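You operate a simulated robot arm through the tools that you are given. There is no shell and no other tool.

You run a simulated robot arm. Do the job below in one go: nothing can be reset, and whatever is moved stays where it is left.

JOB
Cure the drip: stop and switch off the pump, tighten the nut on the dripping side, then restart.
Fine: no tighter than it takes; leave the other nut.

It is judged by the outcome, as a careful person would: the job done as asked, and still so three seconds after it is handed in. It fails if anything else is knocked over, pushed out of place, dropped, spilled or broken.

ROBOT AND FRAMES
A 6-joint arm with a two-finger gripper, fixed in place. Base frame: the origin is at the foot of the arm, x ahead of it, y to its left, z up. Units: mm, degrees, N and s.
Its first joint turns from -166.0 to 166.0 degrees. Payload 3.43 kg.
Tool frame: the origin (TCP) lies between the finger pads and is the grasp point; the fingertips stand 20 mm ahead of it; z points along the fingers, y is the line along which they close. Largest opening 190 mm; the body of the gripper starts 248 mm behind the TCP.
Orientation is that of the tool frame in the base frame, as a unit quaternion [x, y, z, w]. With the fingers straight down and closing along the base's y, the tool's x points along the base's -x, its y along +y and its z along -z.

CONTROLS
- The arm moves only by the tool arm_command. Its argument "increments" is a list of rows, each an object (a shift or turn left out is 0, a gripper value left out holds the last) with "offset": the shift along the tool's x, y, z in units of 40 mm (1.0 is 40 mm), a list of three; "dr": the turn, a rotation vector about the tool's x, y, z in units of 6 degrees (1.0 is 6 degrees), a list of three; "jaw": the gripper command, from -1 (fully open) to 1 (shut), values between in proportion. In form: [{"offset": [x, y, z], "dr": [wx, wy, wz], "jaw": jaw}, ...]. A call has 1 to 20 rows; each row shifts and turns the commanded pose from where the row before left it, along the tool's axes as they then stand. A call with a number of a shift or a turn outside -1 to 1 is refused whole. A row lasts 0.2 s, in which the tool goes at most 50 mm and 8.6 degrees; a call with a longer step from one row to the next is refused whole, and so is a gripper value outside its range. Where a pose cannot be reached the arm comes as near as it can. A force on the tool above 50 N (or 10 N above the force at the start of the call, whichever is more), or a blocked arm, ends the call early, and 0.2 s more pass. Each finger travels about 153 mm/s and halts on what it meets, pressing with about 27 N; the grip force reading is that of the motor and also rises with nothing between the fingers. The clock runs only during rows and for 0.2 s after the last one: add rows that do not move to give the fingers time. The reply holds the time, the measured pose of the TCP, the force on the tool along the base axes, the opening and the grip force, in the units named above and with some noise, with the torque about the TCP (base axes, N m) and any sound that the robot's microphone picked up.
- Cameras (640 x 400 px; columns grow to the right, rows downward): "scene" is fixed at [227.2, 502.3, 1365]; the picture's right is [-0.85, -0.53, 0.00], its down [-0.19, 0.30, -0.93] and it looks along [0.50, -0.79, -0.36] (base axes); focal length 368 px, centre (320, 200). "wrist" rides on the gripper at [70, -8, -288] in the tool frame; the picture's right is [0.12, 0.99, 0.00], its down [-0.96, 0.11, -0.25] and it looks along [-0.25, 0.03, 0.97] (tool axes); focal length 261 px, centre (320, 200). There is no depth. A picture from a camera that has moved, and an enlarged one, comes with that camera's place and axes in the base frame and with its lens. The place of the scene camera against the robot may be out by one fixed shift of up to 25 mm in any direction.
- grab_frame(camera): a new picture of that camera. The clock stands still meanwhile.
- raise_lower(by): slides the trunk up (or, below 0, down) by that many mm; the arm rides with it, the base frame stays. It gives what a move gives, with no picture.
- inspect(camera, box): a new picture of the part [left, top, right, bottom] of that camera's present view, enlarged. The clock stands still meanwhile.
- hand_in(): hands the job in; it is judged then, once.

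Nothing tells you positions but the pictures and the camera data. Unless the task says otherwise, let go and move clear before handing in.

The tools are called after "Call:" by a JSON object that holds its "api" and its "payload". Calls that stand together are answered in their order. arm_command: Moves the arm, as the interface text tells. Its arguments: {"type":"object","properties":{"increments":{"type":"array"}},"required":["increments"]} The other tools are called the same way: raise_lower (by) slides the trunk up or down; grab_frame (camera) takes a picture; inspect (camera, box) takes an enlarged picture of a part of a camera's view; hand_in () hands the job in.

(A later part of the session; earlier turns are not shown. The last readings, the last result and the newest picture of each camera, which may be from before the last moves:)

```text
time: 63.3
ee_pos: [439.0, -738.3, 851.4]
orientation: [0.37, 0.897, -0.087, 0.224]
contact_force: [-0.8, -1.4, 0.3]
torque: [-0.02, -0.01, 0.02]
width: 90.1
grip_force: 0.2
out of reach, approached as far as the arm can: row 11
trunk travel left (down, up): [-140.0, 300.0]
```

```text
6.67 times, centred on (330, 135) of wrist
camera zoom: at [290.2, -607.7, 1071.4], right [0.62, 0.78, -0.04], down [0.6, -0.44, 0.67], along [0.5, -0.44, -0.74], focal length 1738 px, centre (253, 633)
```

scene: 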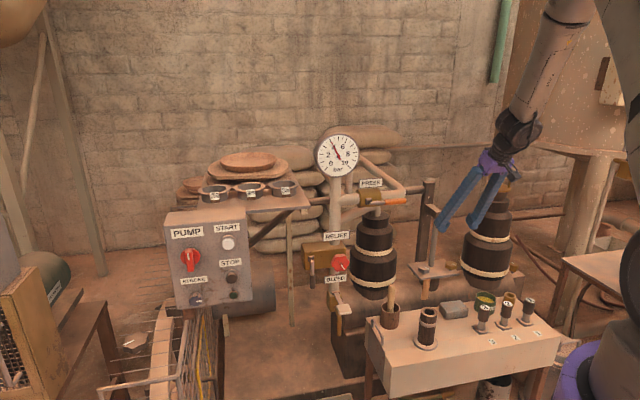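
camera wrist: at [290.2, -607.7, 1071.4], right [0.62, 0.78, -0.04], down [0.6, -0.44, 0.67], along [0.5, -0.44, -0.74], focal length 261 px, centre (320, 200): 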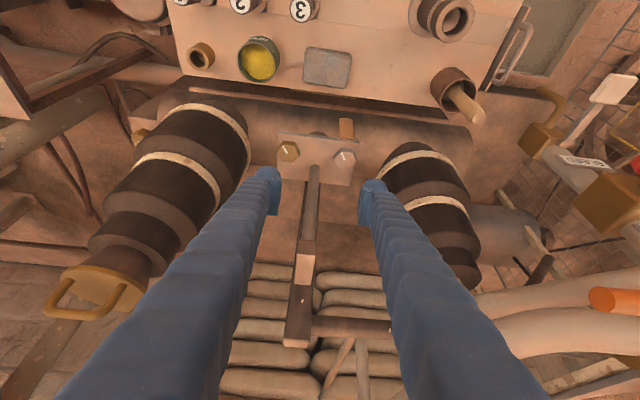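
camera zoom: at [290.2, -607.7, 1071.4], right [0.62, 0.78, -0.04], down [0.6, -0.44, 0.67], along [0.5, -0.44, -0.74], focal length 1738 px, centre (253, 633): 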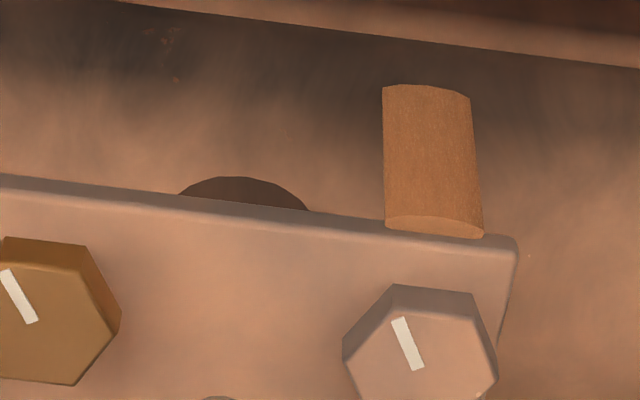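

The only slip streak is a terracotta run from under the gland plate right beside the grey nut, so the grey side is the dripping side. I'll straighten the tool, narrow the fingers, and yaw so that the fingers will close across the grey nut's flats (along about 141°/321°).

Call:
{"api": "arm_command", "payload": {"increments": [{"dr": [0.02, 0.927, 0.006], "jaw": 0.368}, {"dr": [0.02, 0.927, 0.006]}, {"dr": [0.02, 0.927, 0.006]}, {"dr": [0.02, 0.927, 0.006]}, {"dr": [0.02, 0.927, 0.006]}, {"dr": [0, 0, 1]}, {"dr": [0, 0, 1]}, {"dr": [0, 0, 1]}, {"dr": [0, 0, 1]}, {"dr": [0, 0, 1]}, {"dr": [0, 0, 1]}, {"dr": [0, 0, 1]}, {"dr": [0, 0, 1]}, {"dr": [0, 0, 1]}, {"dr": [0, 0, 1]}, {"dr": [0, 0, 1]}, {"dr": [0, 0, 1]}, {"dr": [0, 0, 1]}, {"dr": [0, 0, 1]}, {"dr": [0, 0, 0]}]}}

Call:
{"api": "grab_frame", "payload": {"camera": "wrist"}}

Call:
{"api": "grab_frame", "payload": {"camera": "scene"}}

```text
time: 67.5
ee_pos: [437.7, -739.4, 848.7]
orientation: [0.904, 0.428, 0.003, 0.02]
contact_force: [0.0, 0.3, 0.9]
torque: [0.0, 0.01, -0.03]
width: 60.0
grip_force: 0.0
trunk travel left (down, up): [-140.0, 300.0]
```

```text
taken
camera wrist: at [470.0, -667.5, 1134.6], right [0.84, -0.54, 0.04], down [-0.53, -0.81, 0.27], along [-0.11, -0.24, -0.96], focal length 261 px, centre (320, 200)
```

wrist: 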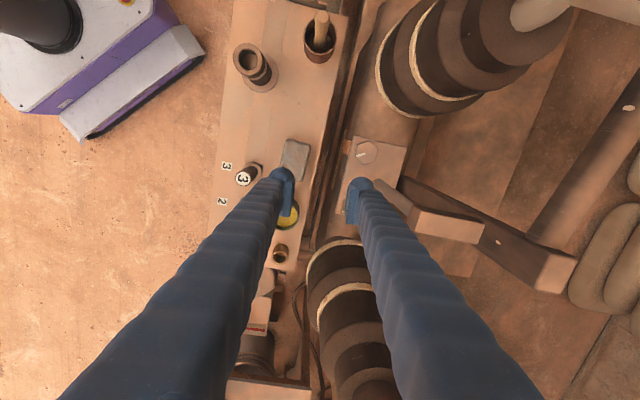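

```text
taken
```

scene: 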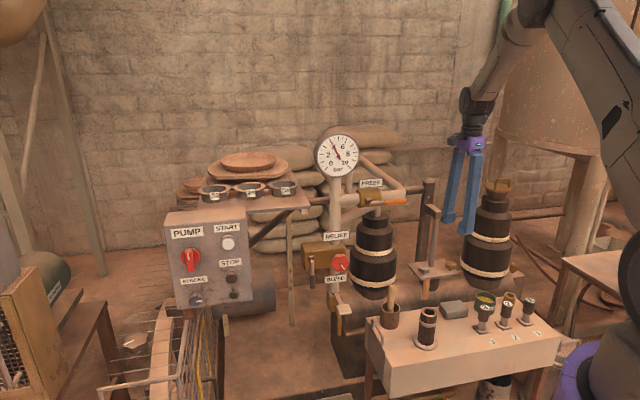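

Call:
{"api": "inspect", "payload": {"camera": "wrist", "box": [325, 120, 421, 180]}}

Call:
{"api": "inspect", "payload": {"camera": "wrist", "box": [320, 100, 600, 300]}}

```text
6.67 times, centred on (373, 150) of wrist
camera zoom: at [470.0, -667.5, 1134.6], right [0.84, -0.54, 0.04], down [-0.53, -0.81, 0.27], along [-0.11, -0.24, -0.96], focal length 1738 px, centre (-33, 533)
```

zoom: 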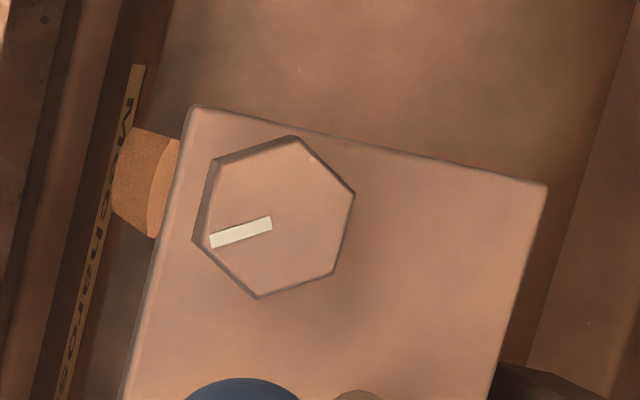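

```text
2.00 times, centred on (460, 200) of wrist
camera zoom: at [470.0, -667.5, 1134.6], right [0.84, -0.54, 0.04], down [-0.53, -0.81, 0.27], along [-0.11, -0.24, -0.96], focal length 521 px, centre (40, 200)
```

zoom: 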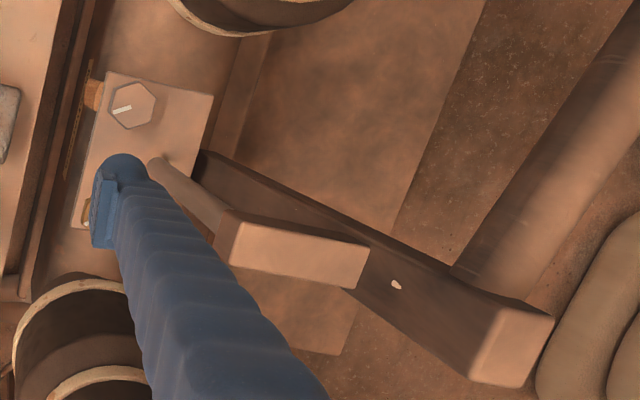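

The nut's flats lie at 15°, 75° and 135°, and the crosshead block is close on the far side. A grip with the fingers along 15° leaves room for a clockwise stroke of about 60°, so I'm re-yawing to that and moving above the grey nut (538,-767).

Call:
{"api": "arm_command", "payload": {"increments": [{"dr": [0.37, 0.112, 0]}, {"dr": [0, 0, -0.905]}, {"dr": [0, 0, -0.905]}, {"dr": [0, 0, -0.905]}, {"dr": [0, 0, -0.905]}, {"dr": [0, 0, -0.905]}, {"dr": [0, 0, -0.905]}, {"dr": [0, 0, -0.905]}, {"dr": [0, 0, -0.905]}, {"dr": [0, 0, -0.905]}, {"dr": [0, 0, -0.905]}, {"offset": [-0.33, 0.5625, 0]}, {"offset": [-0.33, 0.5625, 0]}, {"offset": [-0.33, 0.5625, 0]}, {"offset": [-0.33, 0.5625, 0]}, {"offset": [0, 0, 0]}]}}

Call:
{"api": "grab_frame", "payload": {"camera": "wrist"}}

Call:
{"api": "inspect", "payload": {"camera": "wrist", "box": [260, 130, 420, 230]}}

Call:
{"api": "grab_frame", "payload": {"camera": "scene"}}

```text
time: 70.9
ee_pos: [539.8, -767.5, 852.0]
orientation: [0.61, 0.793, -0.001, 0.0]
contact_force: [-0.1, 0.9, 0.0]
torque: [-0.01, 0.06, -0.03]
width: 59.9
grip_force: 0.0
trunk travel left (down, up): [-140.0, 300.0]
```

```text
taken
camera wrist: at [513.4, -699.8, 1138.4], right [0.93, 0.37, 0.0], down [0.36, -0.9, 0.25], along [0.09, -0.23, -0.97], focal length 261 px, centre (320, 200)
```

wrist: 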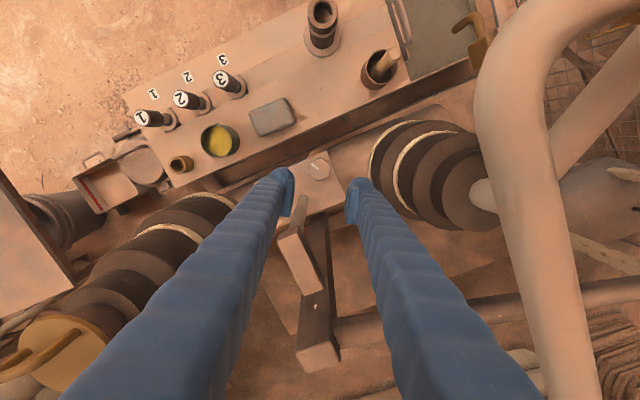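

```text
4.00 times, centred on (340, 180) of wrist
camera zoom: at [513.4, -699.8, 1138.4], right [0.93, 0.37, 0.0], down [0.36, -0.9, 0.25], along [0.09, -0.23, -0.97], focal length 1043 px, centre (240, 280)
```

zoom: 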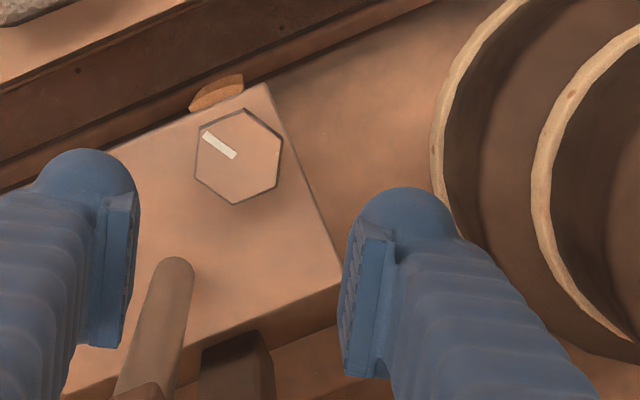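

```text
taken
```

scene: 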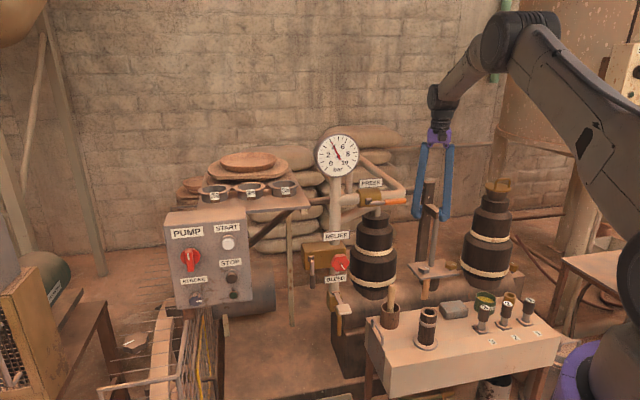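

Aligned over the grey nut (centre about (538.7,-767), top z about 622). I'm descending in stages.

Call:
{"api": "arm_command", "payload": {"increments": [{"offset": [0.019, -0.023, 0.86]}, {"offset": [0, 0, 0.86]}, {"offset": [0, 0, 0.86]}, {"offset": [0, 0, 0.86]}, {"offset": [0, 0, 0.86]}, {"offset": [0, 0, 0]}]}}

Call:
{"api": "grab_frame", "payload": {"camera": "wrist"}}

Call:
{"api": "inspect", "payload": {"camera": "wrist", "box": [260, 130, 420, 230]}}

Call:
{"api": "inspect", "payload": {"camera": "scene", "box": [370, 180, 490, 300]}}

```text
time: 72.3
ee_pos: [538.0, -765.8, 678.6]
orientation: [0.609, 0.793, -0.002, 0.0]
contact_force: [-0.8, -0.3, 0.1]
torque: [0.01, 0.01, -0.03]
width: 60.2
grip_force: 0.0
trunk travel left (down, up): [-140.0, 300.0]
```

```text
taken
camera wrist: at [512.7, -698.4, 965.7], right [0.93, 0.37, 0.0], down [0.36, -0.9, 0.25], along [0.09, -0.23, -0.97], focal length 261 px, centre (320, 200)
```

wrist: 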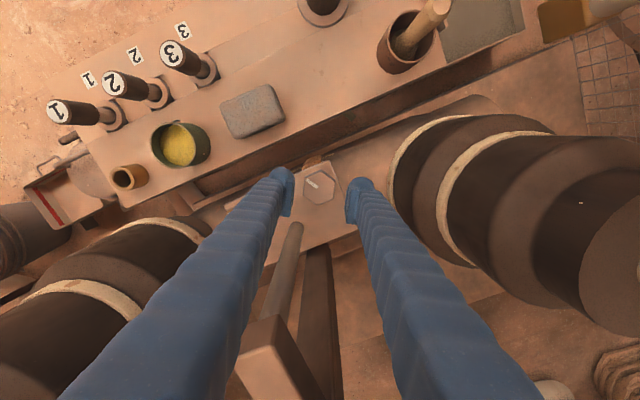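

```text
4.00 times, centred on (340, 180) of wrist
camera zoom: at [512.7, -698.4, 965.7], right [0.93, 0.37, 0.0], down [0.36, -0.9, 0.25], along [0.09, -0.23, -0.97], focal length 1043 px, centre (240, 280)
```

zoom: 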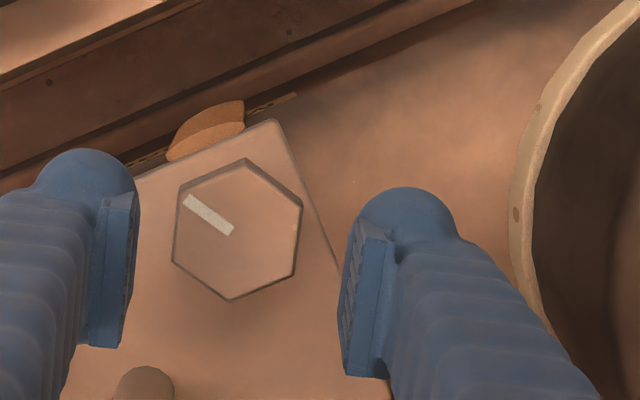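

```text
3.33 times, centred on (430, 240) of scene
camera zoom: at [227.2, 502.3, 1365.0], right [-0.85, -0.53, 0.0], down [-0.19, 0.3, -0.93], along [0.5, -0.79, -0.36], focal length 1227 px, centre (-47, 67)
```

zoom: 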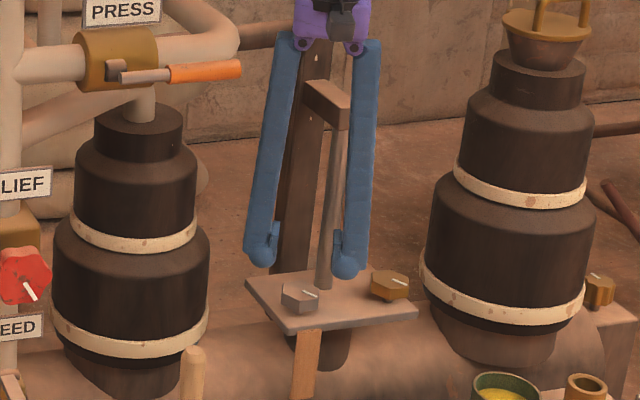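

Call:
{"api": "arm_command", "payload": {"increments": [{"offset": [0, 0, 0.5]}, {"offset": [0, 0, 0.4]}, {"offset": [0, 0, 0.2]}, {"offset": [0, 0, 0.1]}, {"offset": [0, 0, 0.1]}, {"offset": [0, 0, 0]}]}}

Call:
{"api": "inspect", "payload": {"camera": "wrist", "box": [260, 130, 420, 230]}}

Call:
{"api": "inspect", "payload": {"camera": "scene", "box": [390, 230, 470, 300]}}

```text
time: 73.7
ee_pos: [538.0, -767.6, 626.4]
orientation: [0.609, 0.793, -0.001, -0.001]
contact_force: [0.2, -0.5, -0.4]
torque: [0.04, -0.01, 0.01]
width: 59.7
grip_force: 0.0
trunk travel left (down, up): [-140.0, 300.0]
```

```text
4.00 times, centred on (340, 180) of wrist
camera zoom: at [511.6, -699.9, 912.9], right [0.93, 0.37, 0.0], down [0.36, -0.9, 0.25], along [0.09, -0.23, -0.97], focal length 1043 px, centre (240, 280)
```

zoom: 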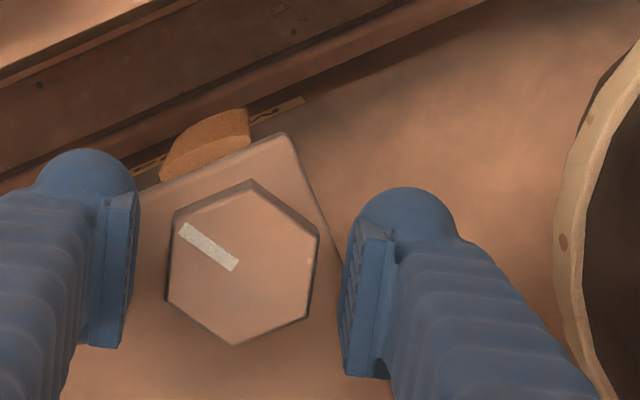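

```text
5.71 times, centred on (430, 265) of scene
camera zoom: at [227.2, 502.3, 1365.0], right [-0.85, -0.53, 0.0], down [-0.19, 0.3, -0.93], along [0.5, -0.79, -0.36], focal length 2104 px, centre (-309, -171)
```

zoom: 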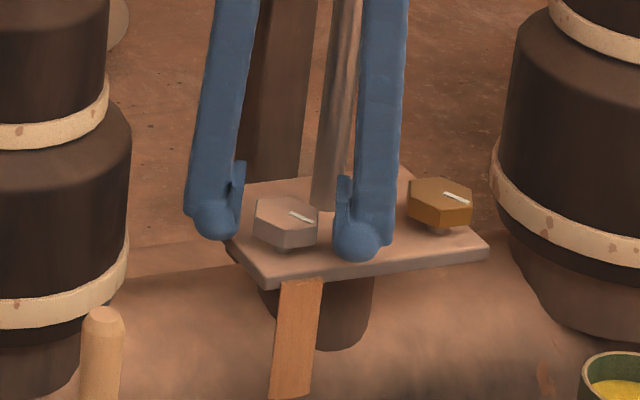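

The fingers straddle the nut. I'm raising 3 mm to stay clear of the plate and closing on the flats.

Call:
{"api": "arm_command", "payload": {"increments": [{"offset": [0, 0, -0.075]}, {"jaw": 0.5}, {"jaw": 1}, {"offset": [0, 0, 0]}, {"offset": [0, 0, 0]}]}}

Call:
{"api": "inspect", "payload": {"camera": "wrist", "box": [260, 130, 420, 230]}}

```text
time: 74.9
ee_pos: [538.9, -766.6, 629.4]
orientation: [0.609, 0.793, -0.002, 0.001]
contact_force: [6.9, 2.6, 0.2]
torque: [0.04, -0.09, -0.01]
width: 43.4
grip_force: 45.1
trunk travel left (down, up): [-140.0, 300.0]
```

```text
4.00 times, centred on (340, 180) of wrist
camera zoom: at [511.7, -699.4, 916.0], right [0.93, 0.37, 0.0], down [0.36, -0.9, 0.25], along [0.09, -0.23, -0.97], focal length 1043 px, centre (240, 280)
```

zoom: 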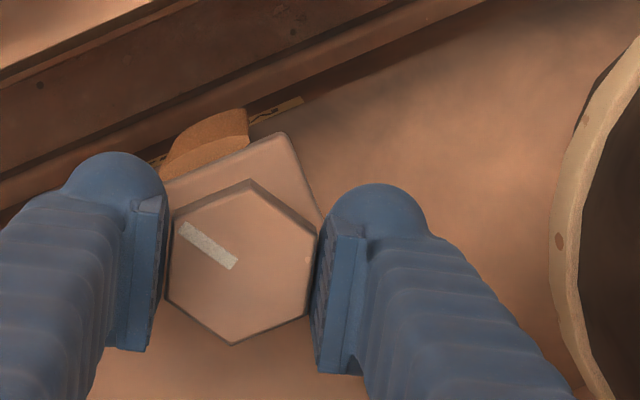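

Firm grip on the flats. I'm turning clockwise in small steps, watching torque and the streak.

Call:
{"api": "arm_command", "payload": {"increments": [{"dr": [0, 0, 0.5]}, {"dr": [0, 0, 0.5]}, {"dr": [0, 0, 0]}]}}

Call:
{"api": "inspect", "payload": {"camera": "scene", "box": [390, 230, 470, 300]}}

Call:
{"api": "inspect", "payload": {"camera": "wrist", "box": [260, 130, 420, 230]}}

```text
time: 75.7
ee_pos: [537.9, -767.4, 628.9]
orientation: [0.65, 0.76, -0.001, 0.001]
contact_force: [8.7, -2.6, 2.3]
torque: [-0.01, -0.1, -0.03]
width: 43.5
grip_force: 45.0
trunk travel left (down, up): [-140.0, 300.0]
```

```text
5.71 times, centred on (430, 265) of scene
camera zoom: at [227.2, 502.3, 1365.0], right [-0.85, -0.53, 0.0], down [-0.19, 0.3, -0.93], along [0.5, -0.79, -0.36], focal length 2104 px, centre (-309, -171)
```

zoom: 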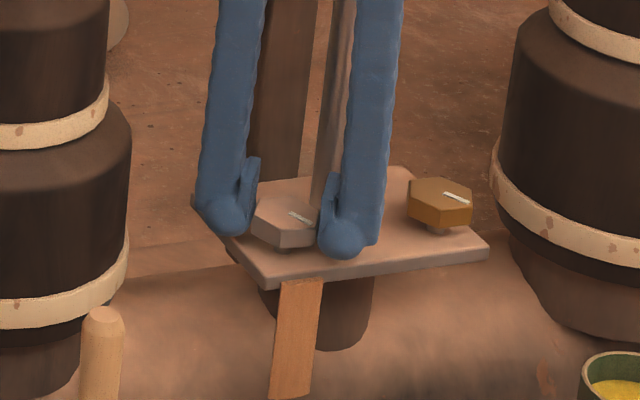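

```text
4.00 times, centred on (340, 180) of wrist
camera zoom: at [518.6, -696.7, 916.0], right [0.96, 0.27, 0.0], down [0.26, -0.93, 0.25], along [0.07, -0.24, -0.97], focal length 1043 px, centre (240, 280)
```

zoom: 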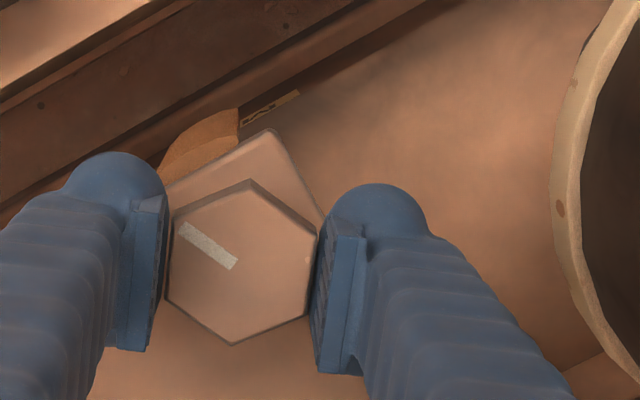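

Call:
{"api": "arm_command", "payload": {"increments": [{"dr": [0, 0, 0.5]}, {"dr": [0, 0, 0.5]}, {"dr": [0, 0, 0]}]}}

Call:
{"api": "arm_command", "payload": {"increments": [{"dr": [0, 0, 0.5]}, {"dr": [0, 0, 0.5]}, {"dr": [0, 0, 0]}]}}

Call:
{"api": "inspect", "payload": {"camera": "scene", "box": [390, 230, 470, 300]}}

Call:
{"api": "inspect", "payload": {"camera": "wrist", "box": [260, 130, 420, 230]}}

```text
time: 76.5
ee_pos: [537.5, -766.1, 629.2]
orientation: [0.689, 0.725, -0.001, 0.002]
contact_force: [7.4, -6.7, 4.3]
torque: [-0.09, -0.04, -0.01]
width: 43.4
grip_force: 45.1
trunk travel left (down, up): [-140.0, 300.0]
```

```text
time: 77.3
ee_pos: [538.0, -766.6, 629.4]
orientation: [0.726, 0.688, -0.001, 0.001]
contact_force: [7.2, -7.3, 5.7]
torque: [-0.03, -0.06, 0.0]
width: 43.2
grip_force: 44.6
trunk travel left (down, up): [-140.0, 300.0]
```

```text
5.71 times, centred on (430, 265) of scene
camera zoom: at [227.2, 502.3, 1365.0], right [-0.85, -0.53, 0.0], down [-0.19, 0.3, -0.93], along [0.5, -0.79, -0.36], focal length 2104 px, centre (-309, -171)
```

zoom: 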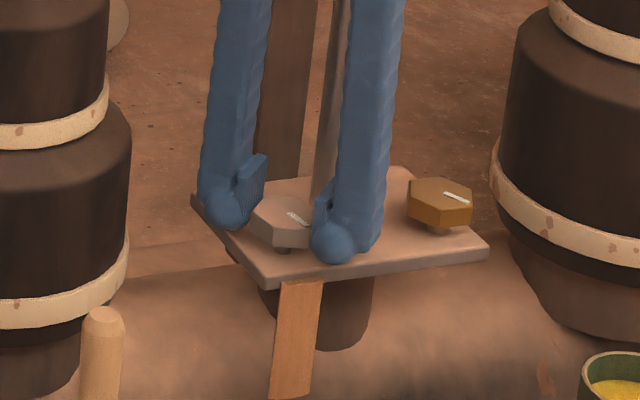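

```text
4.00 times, centred on (340, 180) of wrist
camera zoom: at [533.2, -694.3, 916.0], right [1.0, 0.07, 0.0], down [0.06, -0.97, 0.25], along [0.02, -0.25, -0.97], focal length 1043 px, centre (240, 280)
```

zoom: 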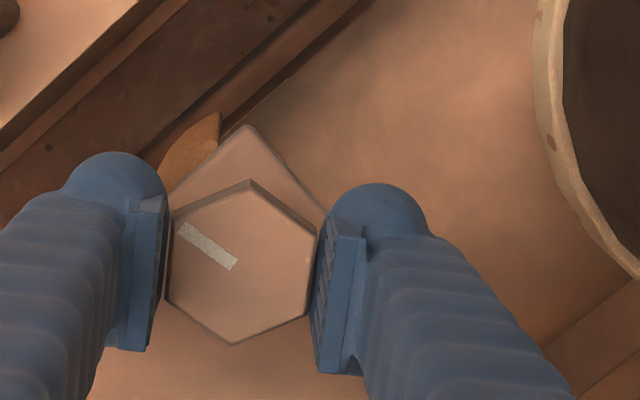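

Call:
{"api": "arm_command", "payload": {"increments": [{"dr": [0, 0, 0.5]}, {"dr": [0, 0, 0.5]}, {"dr": [0, 0, 0]}]}}

Call:
{"api": "arm_command", "payload": {"increments": [{"dr": [0, 0, 0.5]}, {"dr": [0, 0, 0.5]}, {"dr": [0, 0, 0]}]}}

Call:
{"api": "inspect", "payload": {"camera": "scene", "box": [380, 230, 480, 310]}}

Call:
{"api": "grab_frame", "payload": {"camera": "wrist"}}

```text
time: 78.1
ee_pos: [536.3, -766.0, 628.1]
orientation: [0.761, 0.649, 0.0, 0.001]
contact_force: [9.8, -8.7, 6.3]
torque: [-0.06, -0.12, -0.01]
width: 43.2
grip_force: 45.0
trunk travel left (down, up): [-140.0, 300.0]
```

```text
time: 78.9
ee_pos: [536.0, -766.4, 629.1]
orientation: [0.794, 0.609, -0.002, 0.001]
contact_force: [12.7, -10.3, 6.0]
torque: [-0.11, -0.11, 0.02]
width: 43.8
grip_force: 44.8
trunk travel left (down, up): [-140.0, 300.0]
```

```text
5.00 times, centred on (430, 270) of scene
camera zoom: at [227.2, 502.3, 1365.0], right [-0.85, -0.53, 0.0], down [-0.19, 0.3, -0.93], along [0.5, -0.79, -0.36], focal length 1841 px, centre (-230, -150)
```

zoom: 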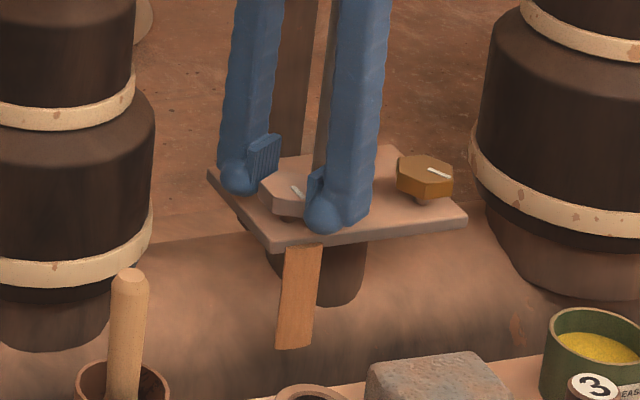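

```text
taken
camera wrist: at [547.9, -694.8, 915.9], right [0.99, -0.14, 0.0], down [-0.14, -0.96, 0.25], along [-0.04, -0.25, -0.97], focal length 261 px, centre (320, 200)
```

wrist: 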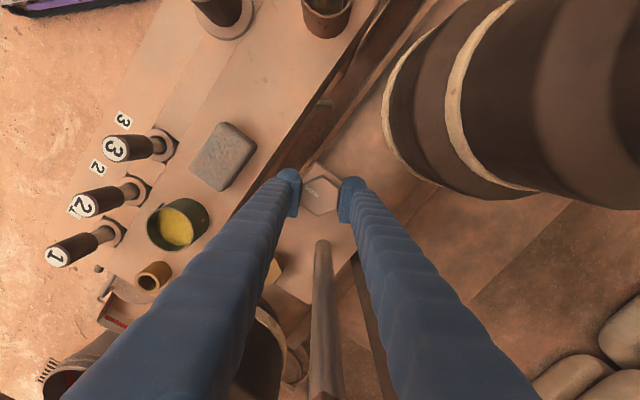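

Call:
{"api": "arm_command", "payload": {"increments": [{"offset": [-0.015, 0.034, 0], "dr": [0, 0, 0.5]}, {"dr": [0, 0, 0.5]}, {"dr": [0, 0, 0]}]}}

Call:
{"api": "arm_command", "payload": {"increments": [{"dr": [0, 0, 0.5]}, {"dr": [0, 0, 0.5]}, {"dr": [0, 0, 0]}]}}

Call:
{"api": "inspect", "payload": {"camera": "scene", "box": [380, 230, 480, 310]}}

Call:
{"api": "grab_frame", "payload": {"camera": "wrist"}}

```text
time: 79.7
ee_pos: [538.0, -766.7, 628.6]
orientation: [0.825, 0.566, -0.002, 0.0]
contact_force: [1.8, -6.1, 10.3]
torque: [0.01, 0.04, 0.01]
width: 43.2
grip_force: 45.4
trunk travel left (down, up): [-140.0, 300.0]
```

```text
time: 80.5
ee_pos: [537.7, -766.7, 628.4]
orientation: [0.853, 0.521, -0.001, 0.0]
contact_force: [-2.9, -5.5, 2.1]
torque: [-0.13, 0.07, 0.01]
width: 43.2
grip_force: 44.3
trunk travel left (down, up): [-140.0, 300.0]
```

```text
5.00 times, centred on (430, 270) of scene
camera zoom: at [227.2, 502.3, 1365.0], right [-0.85, -0.53, 0.0], down [-0.19, 0.3, -0.93], along [0.5, -0.79, -0.36], focal length 1841 px, centre (-230, -150)
```

zoom: 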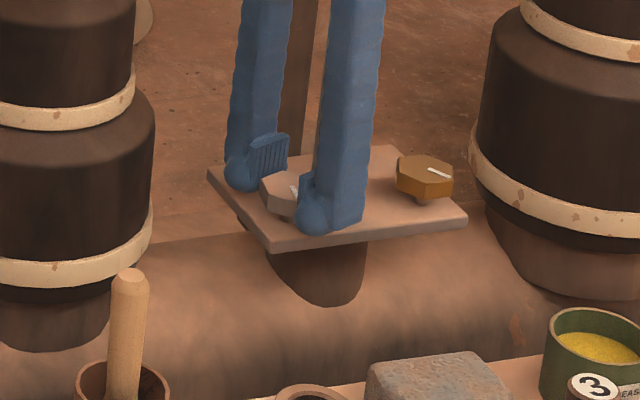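

```text
taken
camera wrist: at [562.5, -698.7, 915.9], right [0.94, -0.35, 0.0], down [-0.34, -0.91, 0.25], along [-0.09, -0.23, -0.97], focal length 261 px, centre (320, 200)
```

wrist: 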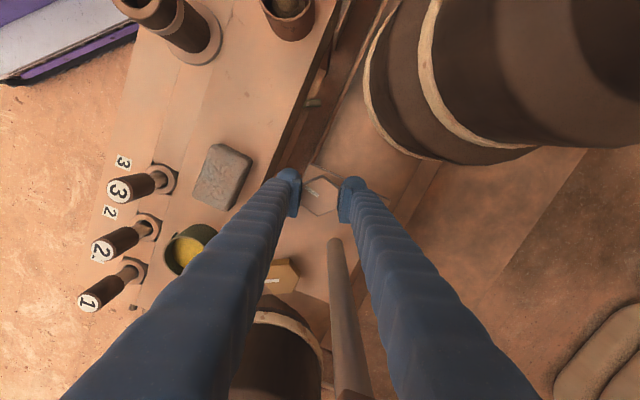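

The slip streak has just vanished after about 42° of turn, so the joint is sealed and I stop here. I'm releasing and lifting straight up.

Call:
{"api": "arm_command", "payload": {"increments": [{"jaw": 0.36}, {"offset": [0, 0, 0]}, {"offset": [0, 0, 0]}, {"offset": [0, 0, -0.3]}, {"offset": [0, 0, -0.8]}, {"offset": [0, 0, -0.9]}, {"offset": [0, 0, -0.9]}, {"offset": [0, 0, -0.9]}, {"offset": [0, 0, -0.9]}, {"offset": [0, 0, -0.9]}, {"offset": [0, 0, 0]}]}}

Call:
{"api": "grab_frame", "payload": {"camera": "wrist"}}

Call:
{"api": "inspect", "payload": {"camera": "scene", "box": [380, 230, 480, 310]}}

Call:
{"api": "grab_frame", "payload": {"camera": "scene"}}

```text
time: 82.9
ee_pos: [536.9, -765.0, 849.5]
orientation: [0.853, 0.522, -0.002, 0.001]
contact_force: [-0.3, -0.1, 0.0]
torque: [-0.05, -0.02, -0.01]
width: 60.8
grip_force: 0.1
trunk travel left (down, up): [-140.0, 300.0]
```

```text
taken
camera wrist: at [561.2, -697.0, 1136.6], right [0.94, -0.35, 0.0], down [-0.33, -0.91, 0.25], along [-0.09, -0.23, -0.97], focal length 261 px, centre (320, 200)
```

wrist: 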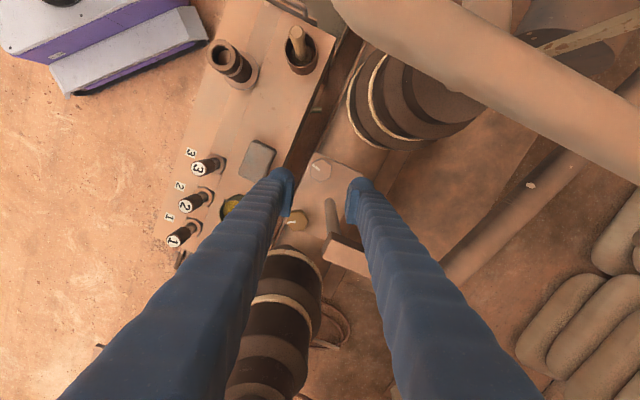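

```text
5.00 times, centred on (430, 270) of scene
camera zoom: at [227.2, 502.3, 1365.0], right [-0.85, -0.53, 0.0], down [-0.19, 0.3, -0.93], along [0.5, -0.79, -0.36], focal length 1841 px, centre (-230, -150)
```

zoom: 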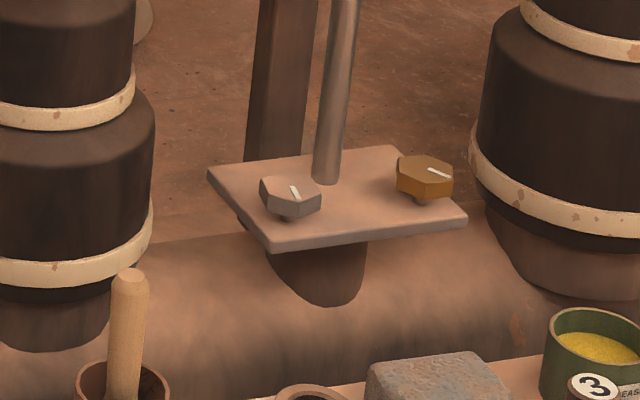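

```text
taken
```

scene: 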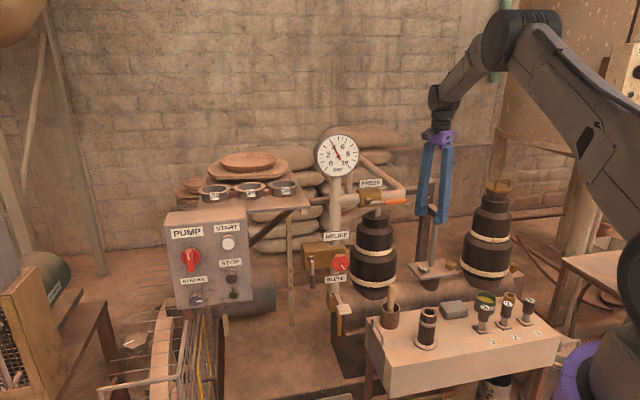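

Sealed: the streak is gone, the grey mark has moved about 42° and the brass nut is untouched. I'm now heading back to the switch box to switch on and restart.

Call:
{"api": "arm_command", "payload": {"increments": [{"offset": [0.48, -0.79, -0.39]}, {"offset": [0.48, -0.79, -0.39]}, {"offset": [0.48, -0.79, -0.39]}, {"offset": [0.48, -0.79, -0.39]}, {"offset": [0.48, -0.79, -0.39]}, {"offset": [0.48, -0.79, -0.39]}, {"offset": [0.48, -0.79, -0.39]}, {"offset": [0.48, -0.79, -0.39]}, {"dr": [0, 0, -1]}, {"dr": [0, 0, -1]}, {"dr": [0, 0, -1]}, {"dr": [0, 0, -1]}, {"dr": [0, 0, -1]}, {"dr": [0, 0, -1]}, {"dr": [0, 0, -1]}, {"dr": [0, 0, -1]}, {"dr": [0, 0, -1]}, {"dr": [0, 0, -1]}, {"dr": [0, 0, -1]}, {"dr": [0, 0, -1]}]}}

Call:
{"api": "inspect", "payload": {"camera": "scene", "box": [380, 230, 480, 310]}}

```text
time: 87.1
ee_pos: [382.8, -512.0, 977.6]
orientation: [0.383, 0.924, -0.001, 0.0]
contact_force: [-1.4, -0.1, 0.4]
torque: [0.0, 0.04, -0.01]
width: 60.7
grip_force: 0.1
trunk travel left (down, up): [-140.0, 300.0]
```

```text
5.00 times, centred on (430, 270) of scene
camera zoom: at [227.2, 502.3, 1365.0], right [-0.85, -0.53, 0.0], down [-0.19, 0.3, -0.93], along [0.5, -0.79, -0.36], focal length 1841 px, centre (-230, -150)
```

zoom: 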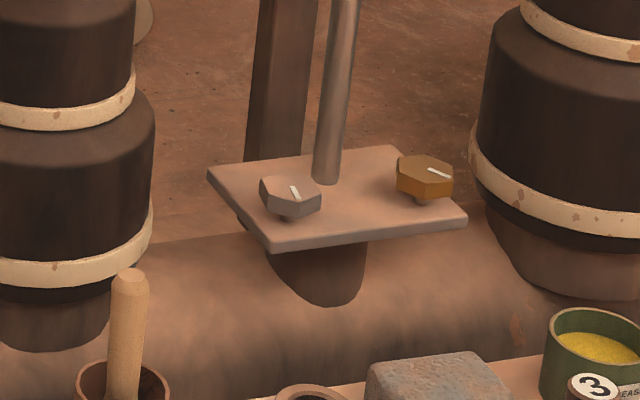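

Call:
{"api": "arm_command", "payload": {"increments": [{"offset": [0.099, 0.97, 0.05]}, {"offset": [0.099, 0.97, 0.05]}, {"offset": [0.099, 0.97, 0.05]}, {"offset": [0.099, 0.97, 0.05]}, {"offset": [0.099, 0.97, 0.05]}, {"offset": [0.099, 0.97, 0.05]}, {"offset": [0.099, 0.97, 0.05]}, {"offset": [0.099, 0.97, 0.05]}, {"offset": [0.099, 0.97, 0.05]}, {"offset": [0.099, 0.97, 0.05]}, {"offset": [0.099, 0.97, 0.05]}, {"offset": [0.099, 0.97, 0.05]}, {"offset": [0.099, 0.97, 0.05]}, {"offset": [0.099, 0.97, 0.05]}, {"offset": [0.099, 0.97, 0.05]}, {"offset": [0.099, 0.97, 0.05]}, {"offset": [0.099, 0.97, 0.05]}, {"offset": [0.099, 0.97, 0.05]}, {"offset": [0.099, 0.97, 0.05]}, {"offset": [0.099, 0.97, 0.05]}]}}

Call:
{"api": "grab_frame", "payload": {"camera": "scene"}}

```text
time: 91.3
ee_pos: [875.7, 88.9, 934.4]
orientation: [0.384, 0.923, -0.001, -0.001]
contact_force: [-0.4, 0.2, 1.0]
torque: [0.02, 0.03, -0.03]
width: 61.1
grip_force: 0.0
trunk travel left (down, up): [-140.0, 300.0]
```

```text
taken
```

scene: 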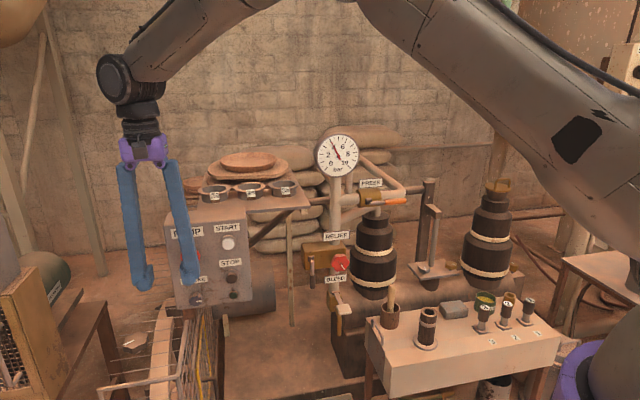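

Call:
{"api": "arm_command", "payload": {"increments": [{"dr": [0, -1, 0], "jaw": 0.05}, {"dr": [0, -1, 0]}, {"dr": [0, -1, 0]}, {"dr": [0, -1, 0]}, {"dr": [0, -1, 0]}, {"dr": [0, -1, 0]}, {"dr": [0, -1, 0]}, {"dr": [0, -1, 0]}, {"dr": [0, 0, 0]}]}}

Call:
{"api": "arm_command", "payload": {"increments": [{"dr": [0.669, 0, -0.743]}, {"dr": [0.669, 0, -0.743]}, {"dr": [0.669, 0, -0.743]}, {"dr": [0.669, 0, -0.743]}, {"dr": [0.669, 0, -0.743]}, {"dr": [0.669, 0, -0.743]}, {"dr": [0.669, 0, -0.743]}, {"dr": [0.669, 0, -0.743]}, {"dr": [0.669, 0, -0.743]}, {"dr": [0.669, 0, -0.743]}, {"dr": [0.669, 0, -0.743]}, {"dr": [0.669, 0, -0.743]}, {"dr": [0.669, 0, -0.743]}, {"dr": [0.669, 0, -0.743]}, {"dr": [0.669, 0, -0.743]}, {"dr": [0, 0, 0]}]}}

Call:
{"api": "grab_frame", "payload": {"camera": "wrist"}}

Call:
{"api": "inspect", "payload": {"camera": "wrist", "box": [230, 130, 430, 260]}}

```text
time: 93.3
ee_pos: [876.0, 90.4, 935.6]
orientation: [0.35, 0.843, -0.157, 0.377]
contact_force: [0.0, 0.0, 0.1]
torque: [-0.11, -0.01, -0.05]
width: 90.2
grip_force: 0.0
trunk travel left (down, up): [-140.0, 300.0]
```

```text
time: 96.7
ee_pos: [876.8, 90.9, 935.6]
orientation: [0.019, -0.705, 0.708, -0.018]
contact_force: [-0.1, 0.1, -0.3]
torque: [-0.09, -0.01, -0.03]
width: 90.0
grip_force: 0.0
trunk travel left (down, up): [-140.0, 300.0]
```

```text
taken
camera wrist: at [791.5, 374.7, 942.6], right [-0.12, -0.01, -0.99], down [0.95, 0.3, -0.12], along [0.3, -0.95, -0.03], focal length 261 px, centre (320, 200)
```

wrist: 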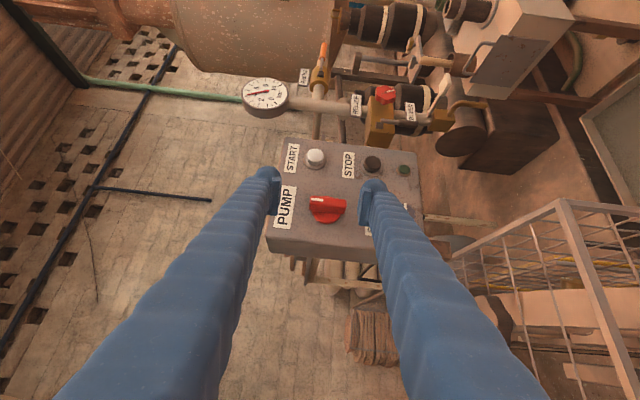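

```text
3.08 times, centred on (330, 195) of wrist
camera zoom: at [791.5, 374.7, 942.6], right [-0.12, -0.01, -0.99], down [0.95, 0.3, -0.12], along [0.3, -0.95, -0.03], focal length 802 px, centre (289, 215)
```

zoom: 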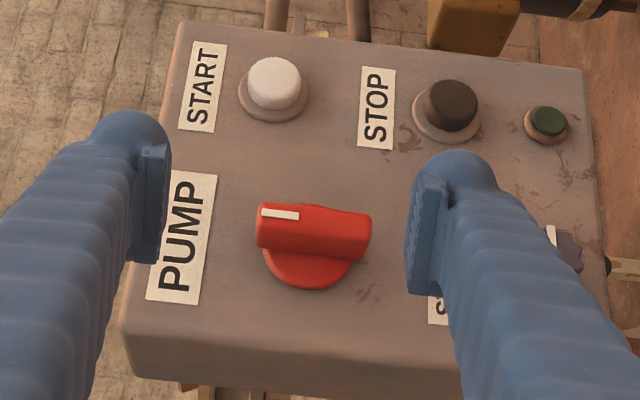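

Call:
{"api": "arm_command", "payload": {"increments": [{"offset": [-0.507, 0.345, 0.11]}, {"offset": [0, 0, 0.5]}, {"offset": [0, 0, 0.5]}, {"offset": [0, 0, 0]}]}}

Call:
{"api": "inspect", "payload": {"camera": "wrist", "box": [230, 130, 430, 260]}}

```text
time: 97.7
ee_pos: [893.2, 44.0, 924.6]
orientation: [0.018, -0.706, 0.708, -0.018]
contact_force: [-0.4, 0.5, 0.2]
torque: [0.03, 0.03, 0.02]
width: 90.3
grip_force: 0.0
out of reach, approached as far as the arm can: row 1
trunk travel left (down, up): [-140.0, 300.0]
```

```text
3.08 times, centred on (330, 195) of wrist
camera zoom: at [808.8, 327.3, 931.8], right [-0.12, -0.01, -0.99], down [0.95, 0.3, -0.12], along [0.3, -0.95, -0.03], focal length 802 px, centre (289, 215)
```

zoom: 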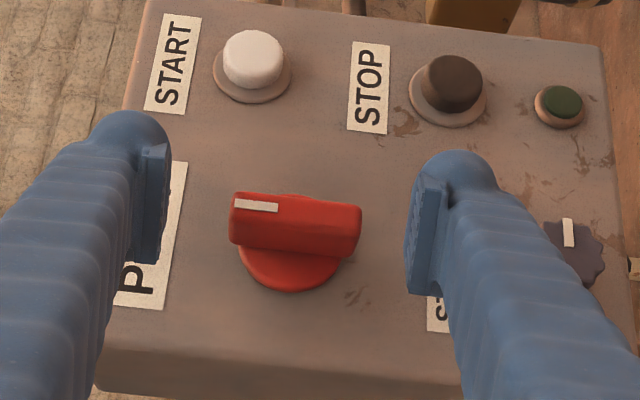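

Call:
{"api": "arm_command", "payload": {"increments": [{"offset": [-0.08, 0.035, 0.459]}, {"offset": [-0.08, 0.035, 0.459]}, {"offset": [0, 0, 0]}]}}

Call:
{"api": "inspect", "payload": {"camera": "wrist", "box": [230, 130, 430, 260]}}

```text
time: 98.5
ee_pos: [902.0, 7.8, 921.4]
orientation: [0.019, -0.706, 0.707, -0.018]
contact_force: [-0.4, 0.2, -0.2]
torque: [0.02, -0.04, 0.02]
width: 90.1
grip_force: 0.1
trunk travel left (down, up): [-140.0, 300.0]
```

```text
3.08 times, centred on (330, 195) of wrist
camera zoom: at [817.6, 291.4, 929.4], right [-0.12, -0.01, -0.99], down [0.95, 0.3, -0.12], along [0.3, -0.95, -0.03], focal length 802 px, centre (289, 215)
```

zoom: 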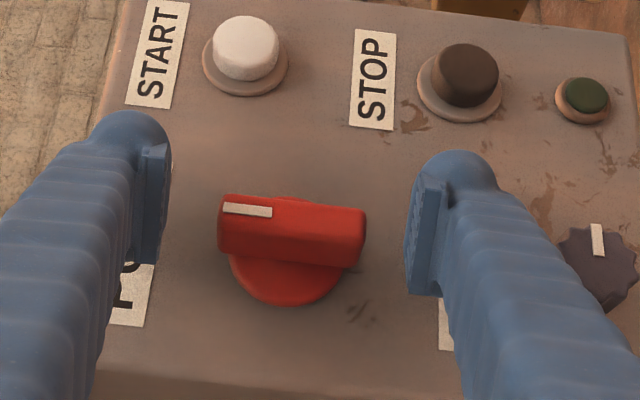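

Call:
{"api": "arm_command", "payload": {"increments": [{"jaw": 0.3}, {"jaw": 1}, {"offset": [0, 0, 0]}, {"offset": [0, 0, 0]}]}}

Call:
{"api": "arm_command", "payload": {"increments": [{"dr": [-0.335, 0, 0.372]}, {"dr": [-0.669, 0, 0.743]}, {"dr": [-0.669, 0, 0.743]}, {"dr": [0, 0, 0]}]}}

Call:
{"api": "inspect", "payload": {"camera": "wrist", "box": [230, 130, 430, 260]}}

```text
time: 99.5
ee_pos: [902.4, 8.1, 920.1]
orientation: [0.019, -0.706, 0.707, -0.017]
contact_force: [-5.4, -1.0, -16.2]
torque: [0.17, 0.05, 0.1]
width: 54.8
grip_force: 44.5
trunk travel left (down, up): [-140.0, 300.0]
```

```text
time: 100.5
ee_pos: [902.8, 7.7, 918.9]
orientation: [0.049, 0.764, -0.637, 0.085]
contact_force: [-19.2, -7.9, -24.5]
torque: [0.12, 0.16, -0.16]
width: 54.8
grip_force: 44.4
trunk travel left (down, up): [-140.0, 300.0]
```

```text
3.08 times, centred on (330, 195) of wrist
camera zoom: at [813.3, 287.0, 963.4], right [0.06, 0.18, -0.98], down [0.95, 0.3, 0.11], along [0.31, -0.94, -0.15], focal length 802 px, centre (289, 215)
```

zoom: 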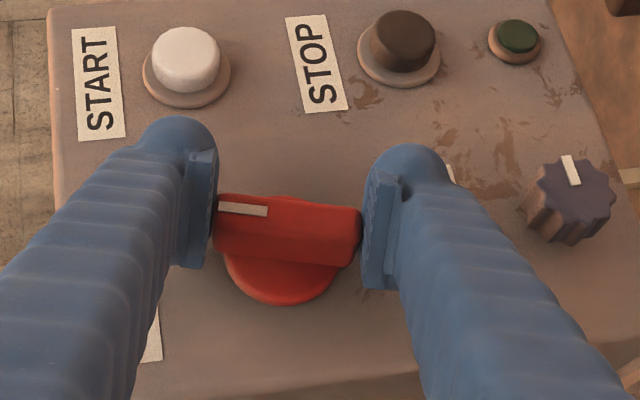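

Call:
{"api": "arm_command", "payload": {"increments": [{"offset": [0.037, 0.039, 0.033]}, {"dr": [-0.669, 0, 0.743]}, {"dr": [-0.669, 0, 0.743]}, {"dr": [-0.669, 0, 0.743]}, {"dr": [-0.669, 0, 0.743]}, {"dr": [0, 0, 0]}]}}

```text
time: 101.9
ee_pos: [902.9, 7.0, 918.3]
orientation: [0.154, 0.828, -0.504, 0.189]
contact_force: [8.7, 5.3, -2.1]
torque: [0.15, 0.14, 0.4]
width: 54.8
grip_force: 45.1
trunk travel left (down, up): [-140.0, 300.0]
```

Call:
{"api": "arm_command", "payload": {"increments": [{"dr": [-0.669, 0, 0.743]}, {"dr": [-0.669, 0, 0.743]}, {"dr": [-0.669, 0, 0.743]}, {"dr": [-0.669, 0, 0.743]}, {"dr": [0, 0, 0]}]}}

Call:
{"api": "inspect", "payload": {"camera": "wrist", "box": [230, 130, 430, 260]}}

```text
time: 103.1
ee_pos: [902.9, 7.7, 917.9]
orientation: [0.252, 0.856, -0.349, 0.285]
contact_force: [12.6, 11.6, 4.2]
torque: [0.16, 0.18, 0.12]
width: 54.8
grip_force: 45.6
trunk travel left (down, up): [-140.0, 300.0]
```

```text
3.08 times, centred on (330, 195) of wrist
camera zoom: at [758.4, 233.2, 1045.9], right [0.54, 0.65, -0.53], down [0.68, 0.03, 0.73], along [0.49, -0.76, -0.43], focal length 802 px, centre (289, 215)
```

zoom: 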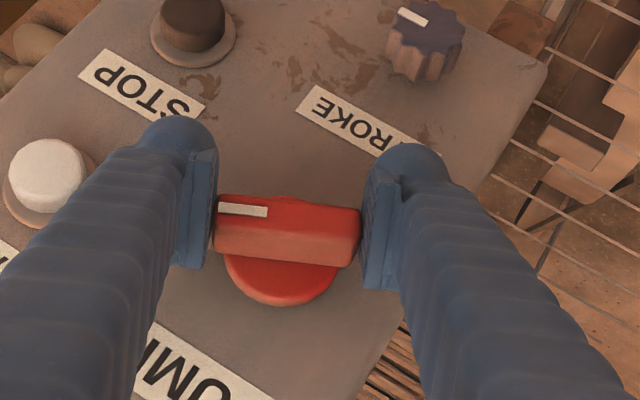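

Call:
{"api": "arm_command", "payload": {"increments": [{"offset": [-0.01, 0.027, -0.009], "dr": [-0.669, 0, 0.743]}, {"dr": [-0.669, 0, 0.743]}, {"dr": [-0.669, 0, 0.743]}, {"dr": [-0.669, 0, 0.743]}, {"dr": [-0.335, 0, 0.372]}, {"dr": [0, 0, 0]}]}}

Call:
{"api": "inspect", "payload": {"camera": "wrist", "box": [230, 130, 430, 260]}}

```text
time: 104.5
ee_pos: [903.3, 9.8, 919.1]
orientation: [0.35, 0.844, -0.157, 0.375]
contact_force: [13.4, 13.0, -5.5]
torque: [0.11, 0.16, 0.3]
width: 54.9
grip_force: 44.6
trunk travel left (down, up): [-140.0, 300.0]
```

```text
3.08 times, centred on (330, 195) of wrist
camera zoom: at [713.5, 188.5, 1057.3], right [0.65, 0.76, -0.09], down [0.41, -0.24, 0.88], along [0.65, -0.61, -0.47], focal length 802 px, centre (289, 215)
```

zoom: 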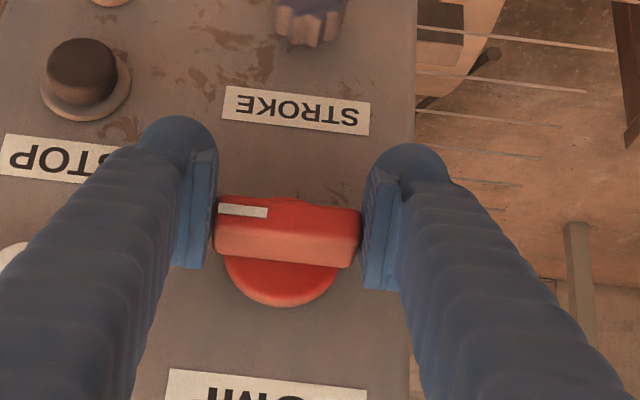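

Call:
{"api": "arm_command", "payload": {"increments": [{"dr": [-0.335, 0, 0.372]}, {"dr": [-0.335, 0, 0.372]}, {"dr": [0, 0, 0]}]}}

Call:
{"api": "inspect", "payload": {"camera": "wrist", "box": [230, 130, 430, 260]}}

```text
time: 105.3
ee_pos: [904.3, 9.2, 915.7]
orientation: [0.369, 0.835, -0.113, 0.393]
contact_force: [9.6, 21.2, -13.1]
torque: [-0.77, 1.32, 0.46]
width: 55.6
grip_force: 45.3
trunk travel left (down, up): [-140.0, 300.0]
```

```text
3.08 times, centred on (330, 195) of wrist
camera zoom: at [703.5, 178.1, 1054.4], right [0.65, 0.76, 0.01], down [0.34, -0.31, 0.89], along [0.68, -0.57, -0.46], focal length 802 px, centre (289, 215)
```

zoom: 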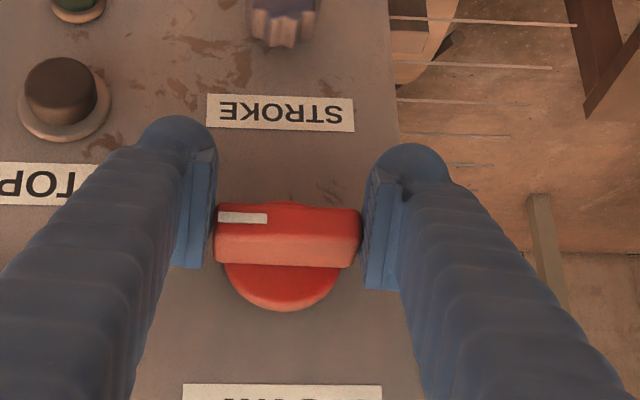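

The switch is back at its ON stop. I'm releasing, backing off, and going to START.

Call:
{"api": "arm_command", "payload": {"increments": [{"dr": [0.335, 0, -0.372]}, {"jaw": 0.05}, {"offset": [0, 0, 0]}, {"offset": [0, 0, 0]}, {"offset": [0.2, 0, -0.5]}, {"offset": [0.4, 0, -0.6]}, {"offset": [0.4, 0, -0.6]}, {"offset": [0, 0, 0]}]}}

Call:
{"api": "grab_frame", "payload": {"camera": "wrist"}}

Call:
{"api": "inspect", "payload": {"camera": "wrist", "box": [230, 130, 430, 260]}}

Call:
{"api": "inspect", "payload": {"camera": "scene", "box": [150, 190, 310, 320]}}

```text
time: 107.1
ee_pos: [849.5, 61.4, 934.3]
orientation: [0.359, 0.84, -0.134, 0.385]
contact_force: [0.0, -0.4, 1.2]
torque: [-0.02, -0.03, -0.01]
width: 90.4
grip_force: 0.0
trunk travel left (down, up): [-140.0, 300.0]
```

```text
taken
camera wrist: at [653.7, 236.9, 1072.1], right [0.65, 0.76, -0.04], down [0.37, -0.27, 0.89], along [0.66, -0.59, -0.46], focal length 261 px, centre (320, 200)
```

wrist: 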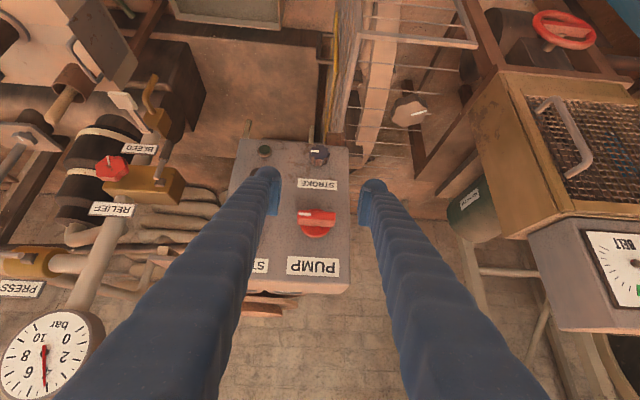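

```text
3.08 times, centred on (330, 195) of wrist
camera zoom: at [653.7, 236.9, 1072.1], right [0.65, 0.76, -0.04], down [0.37, -0.27, 0.89], along [0.66, -0.59, -0.46], focal length 802 px, centre (289, 215)
```

zoom: 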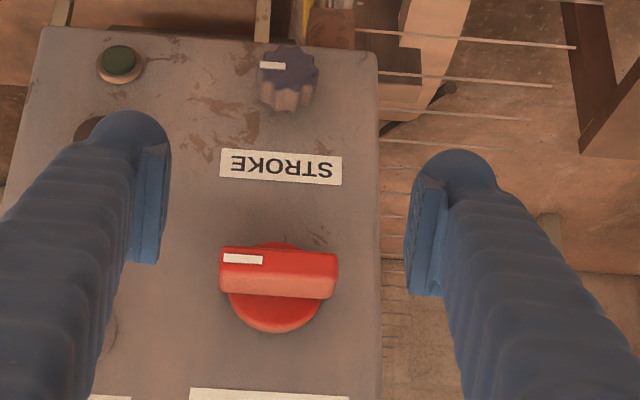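

```text
3.08 times, centred on (230, 255) of scene
camera zoom: at [227.2, 502.3, 1365.0], right [-0.85, -0.53, 0.0], down [-0.19, 0.3, -0.93], along [0.5, -0.79, -0.36], focal length 1133 px, centre (597, 31)
```

zoom: 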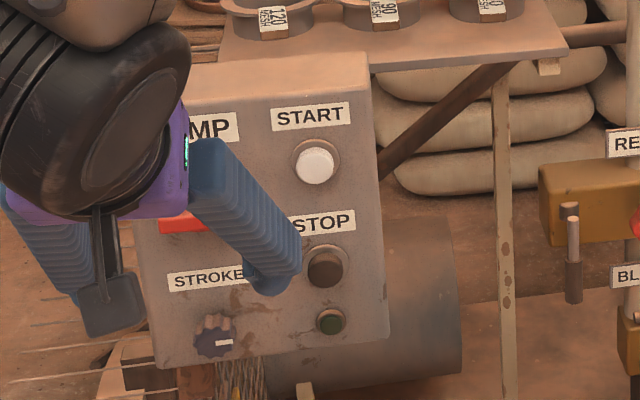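

Call:
{"api": "arm_command", "payload": {"increments": [{"dr": [0.335, 0, -0.372], "jaw": 1}, {"offset": [-0.025, -0.793, -0.022]}, {"offset": [-0.025, -0.793, -0.022]}, {"offset": [-0.025, -0.793, -0.022]}, {"offset": [0, 0, 0]}, {"offset": [0, 0, 0]}]}}

Call:
{"api": "grab_frame", "payload": {"camera": "wrist"}}

Call:
{"api": "inspect", "payload": {"camera": "wrist", "box": [230, 130, 430, 260]}}

```text
time: 108.5
ee_pos: [780.0, -4.0, 941.6]
orientation: [0.349, 0.844, -0.157, 0.376]
contact_force: [-0.4, 0.1, -0.4]
torque: [0.04, 0.01, -0.04]
width: 0.0
grip_force: 26.7
trunk travel left (down, up): [-140.0, 300.0]
```

```text
taken
camera wrist: at [590.3, 175.7, 1080.8], right [0.65, 0.76, -0.09], down [0.41, -0.24, 0.88], along [0.65, -0.61, -0.46], focal length 261 px, centre (320, 200)
```

wrist: 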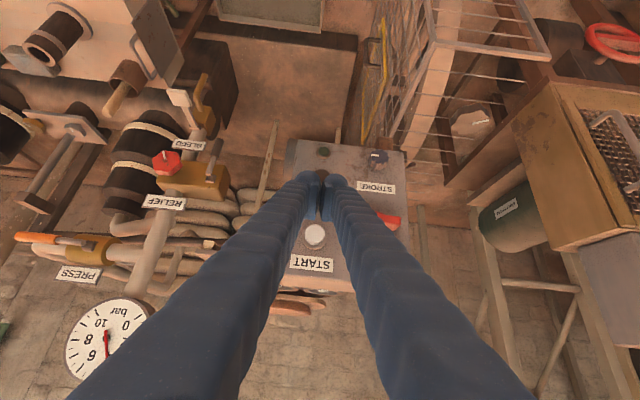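

```text
3.08 times, centred on (330, 195) of wrist
camera zoom: at [590.3, 175.7, 1080.8], right [0.65, 0.76, -0.09], down [0.41, -0.24, 0.88], along [0.65, -0.61, -0.46], focal length 802 px, centre (289, 215)
```

zoom: 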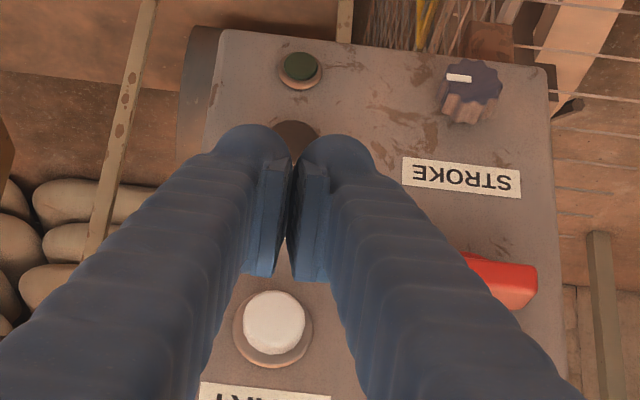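

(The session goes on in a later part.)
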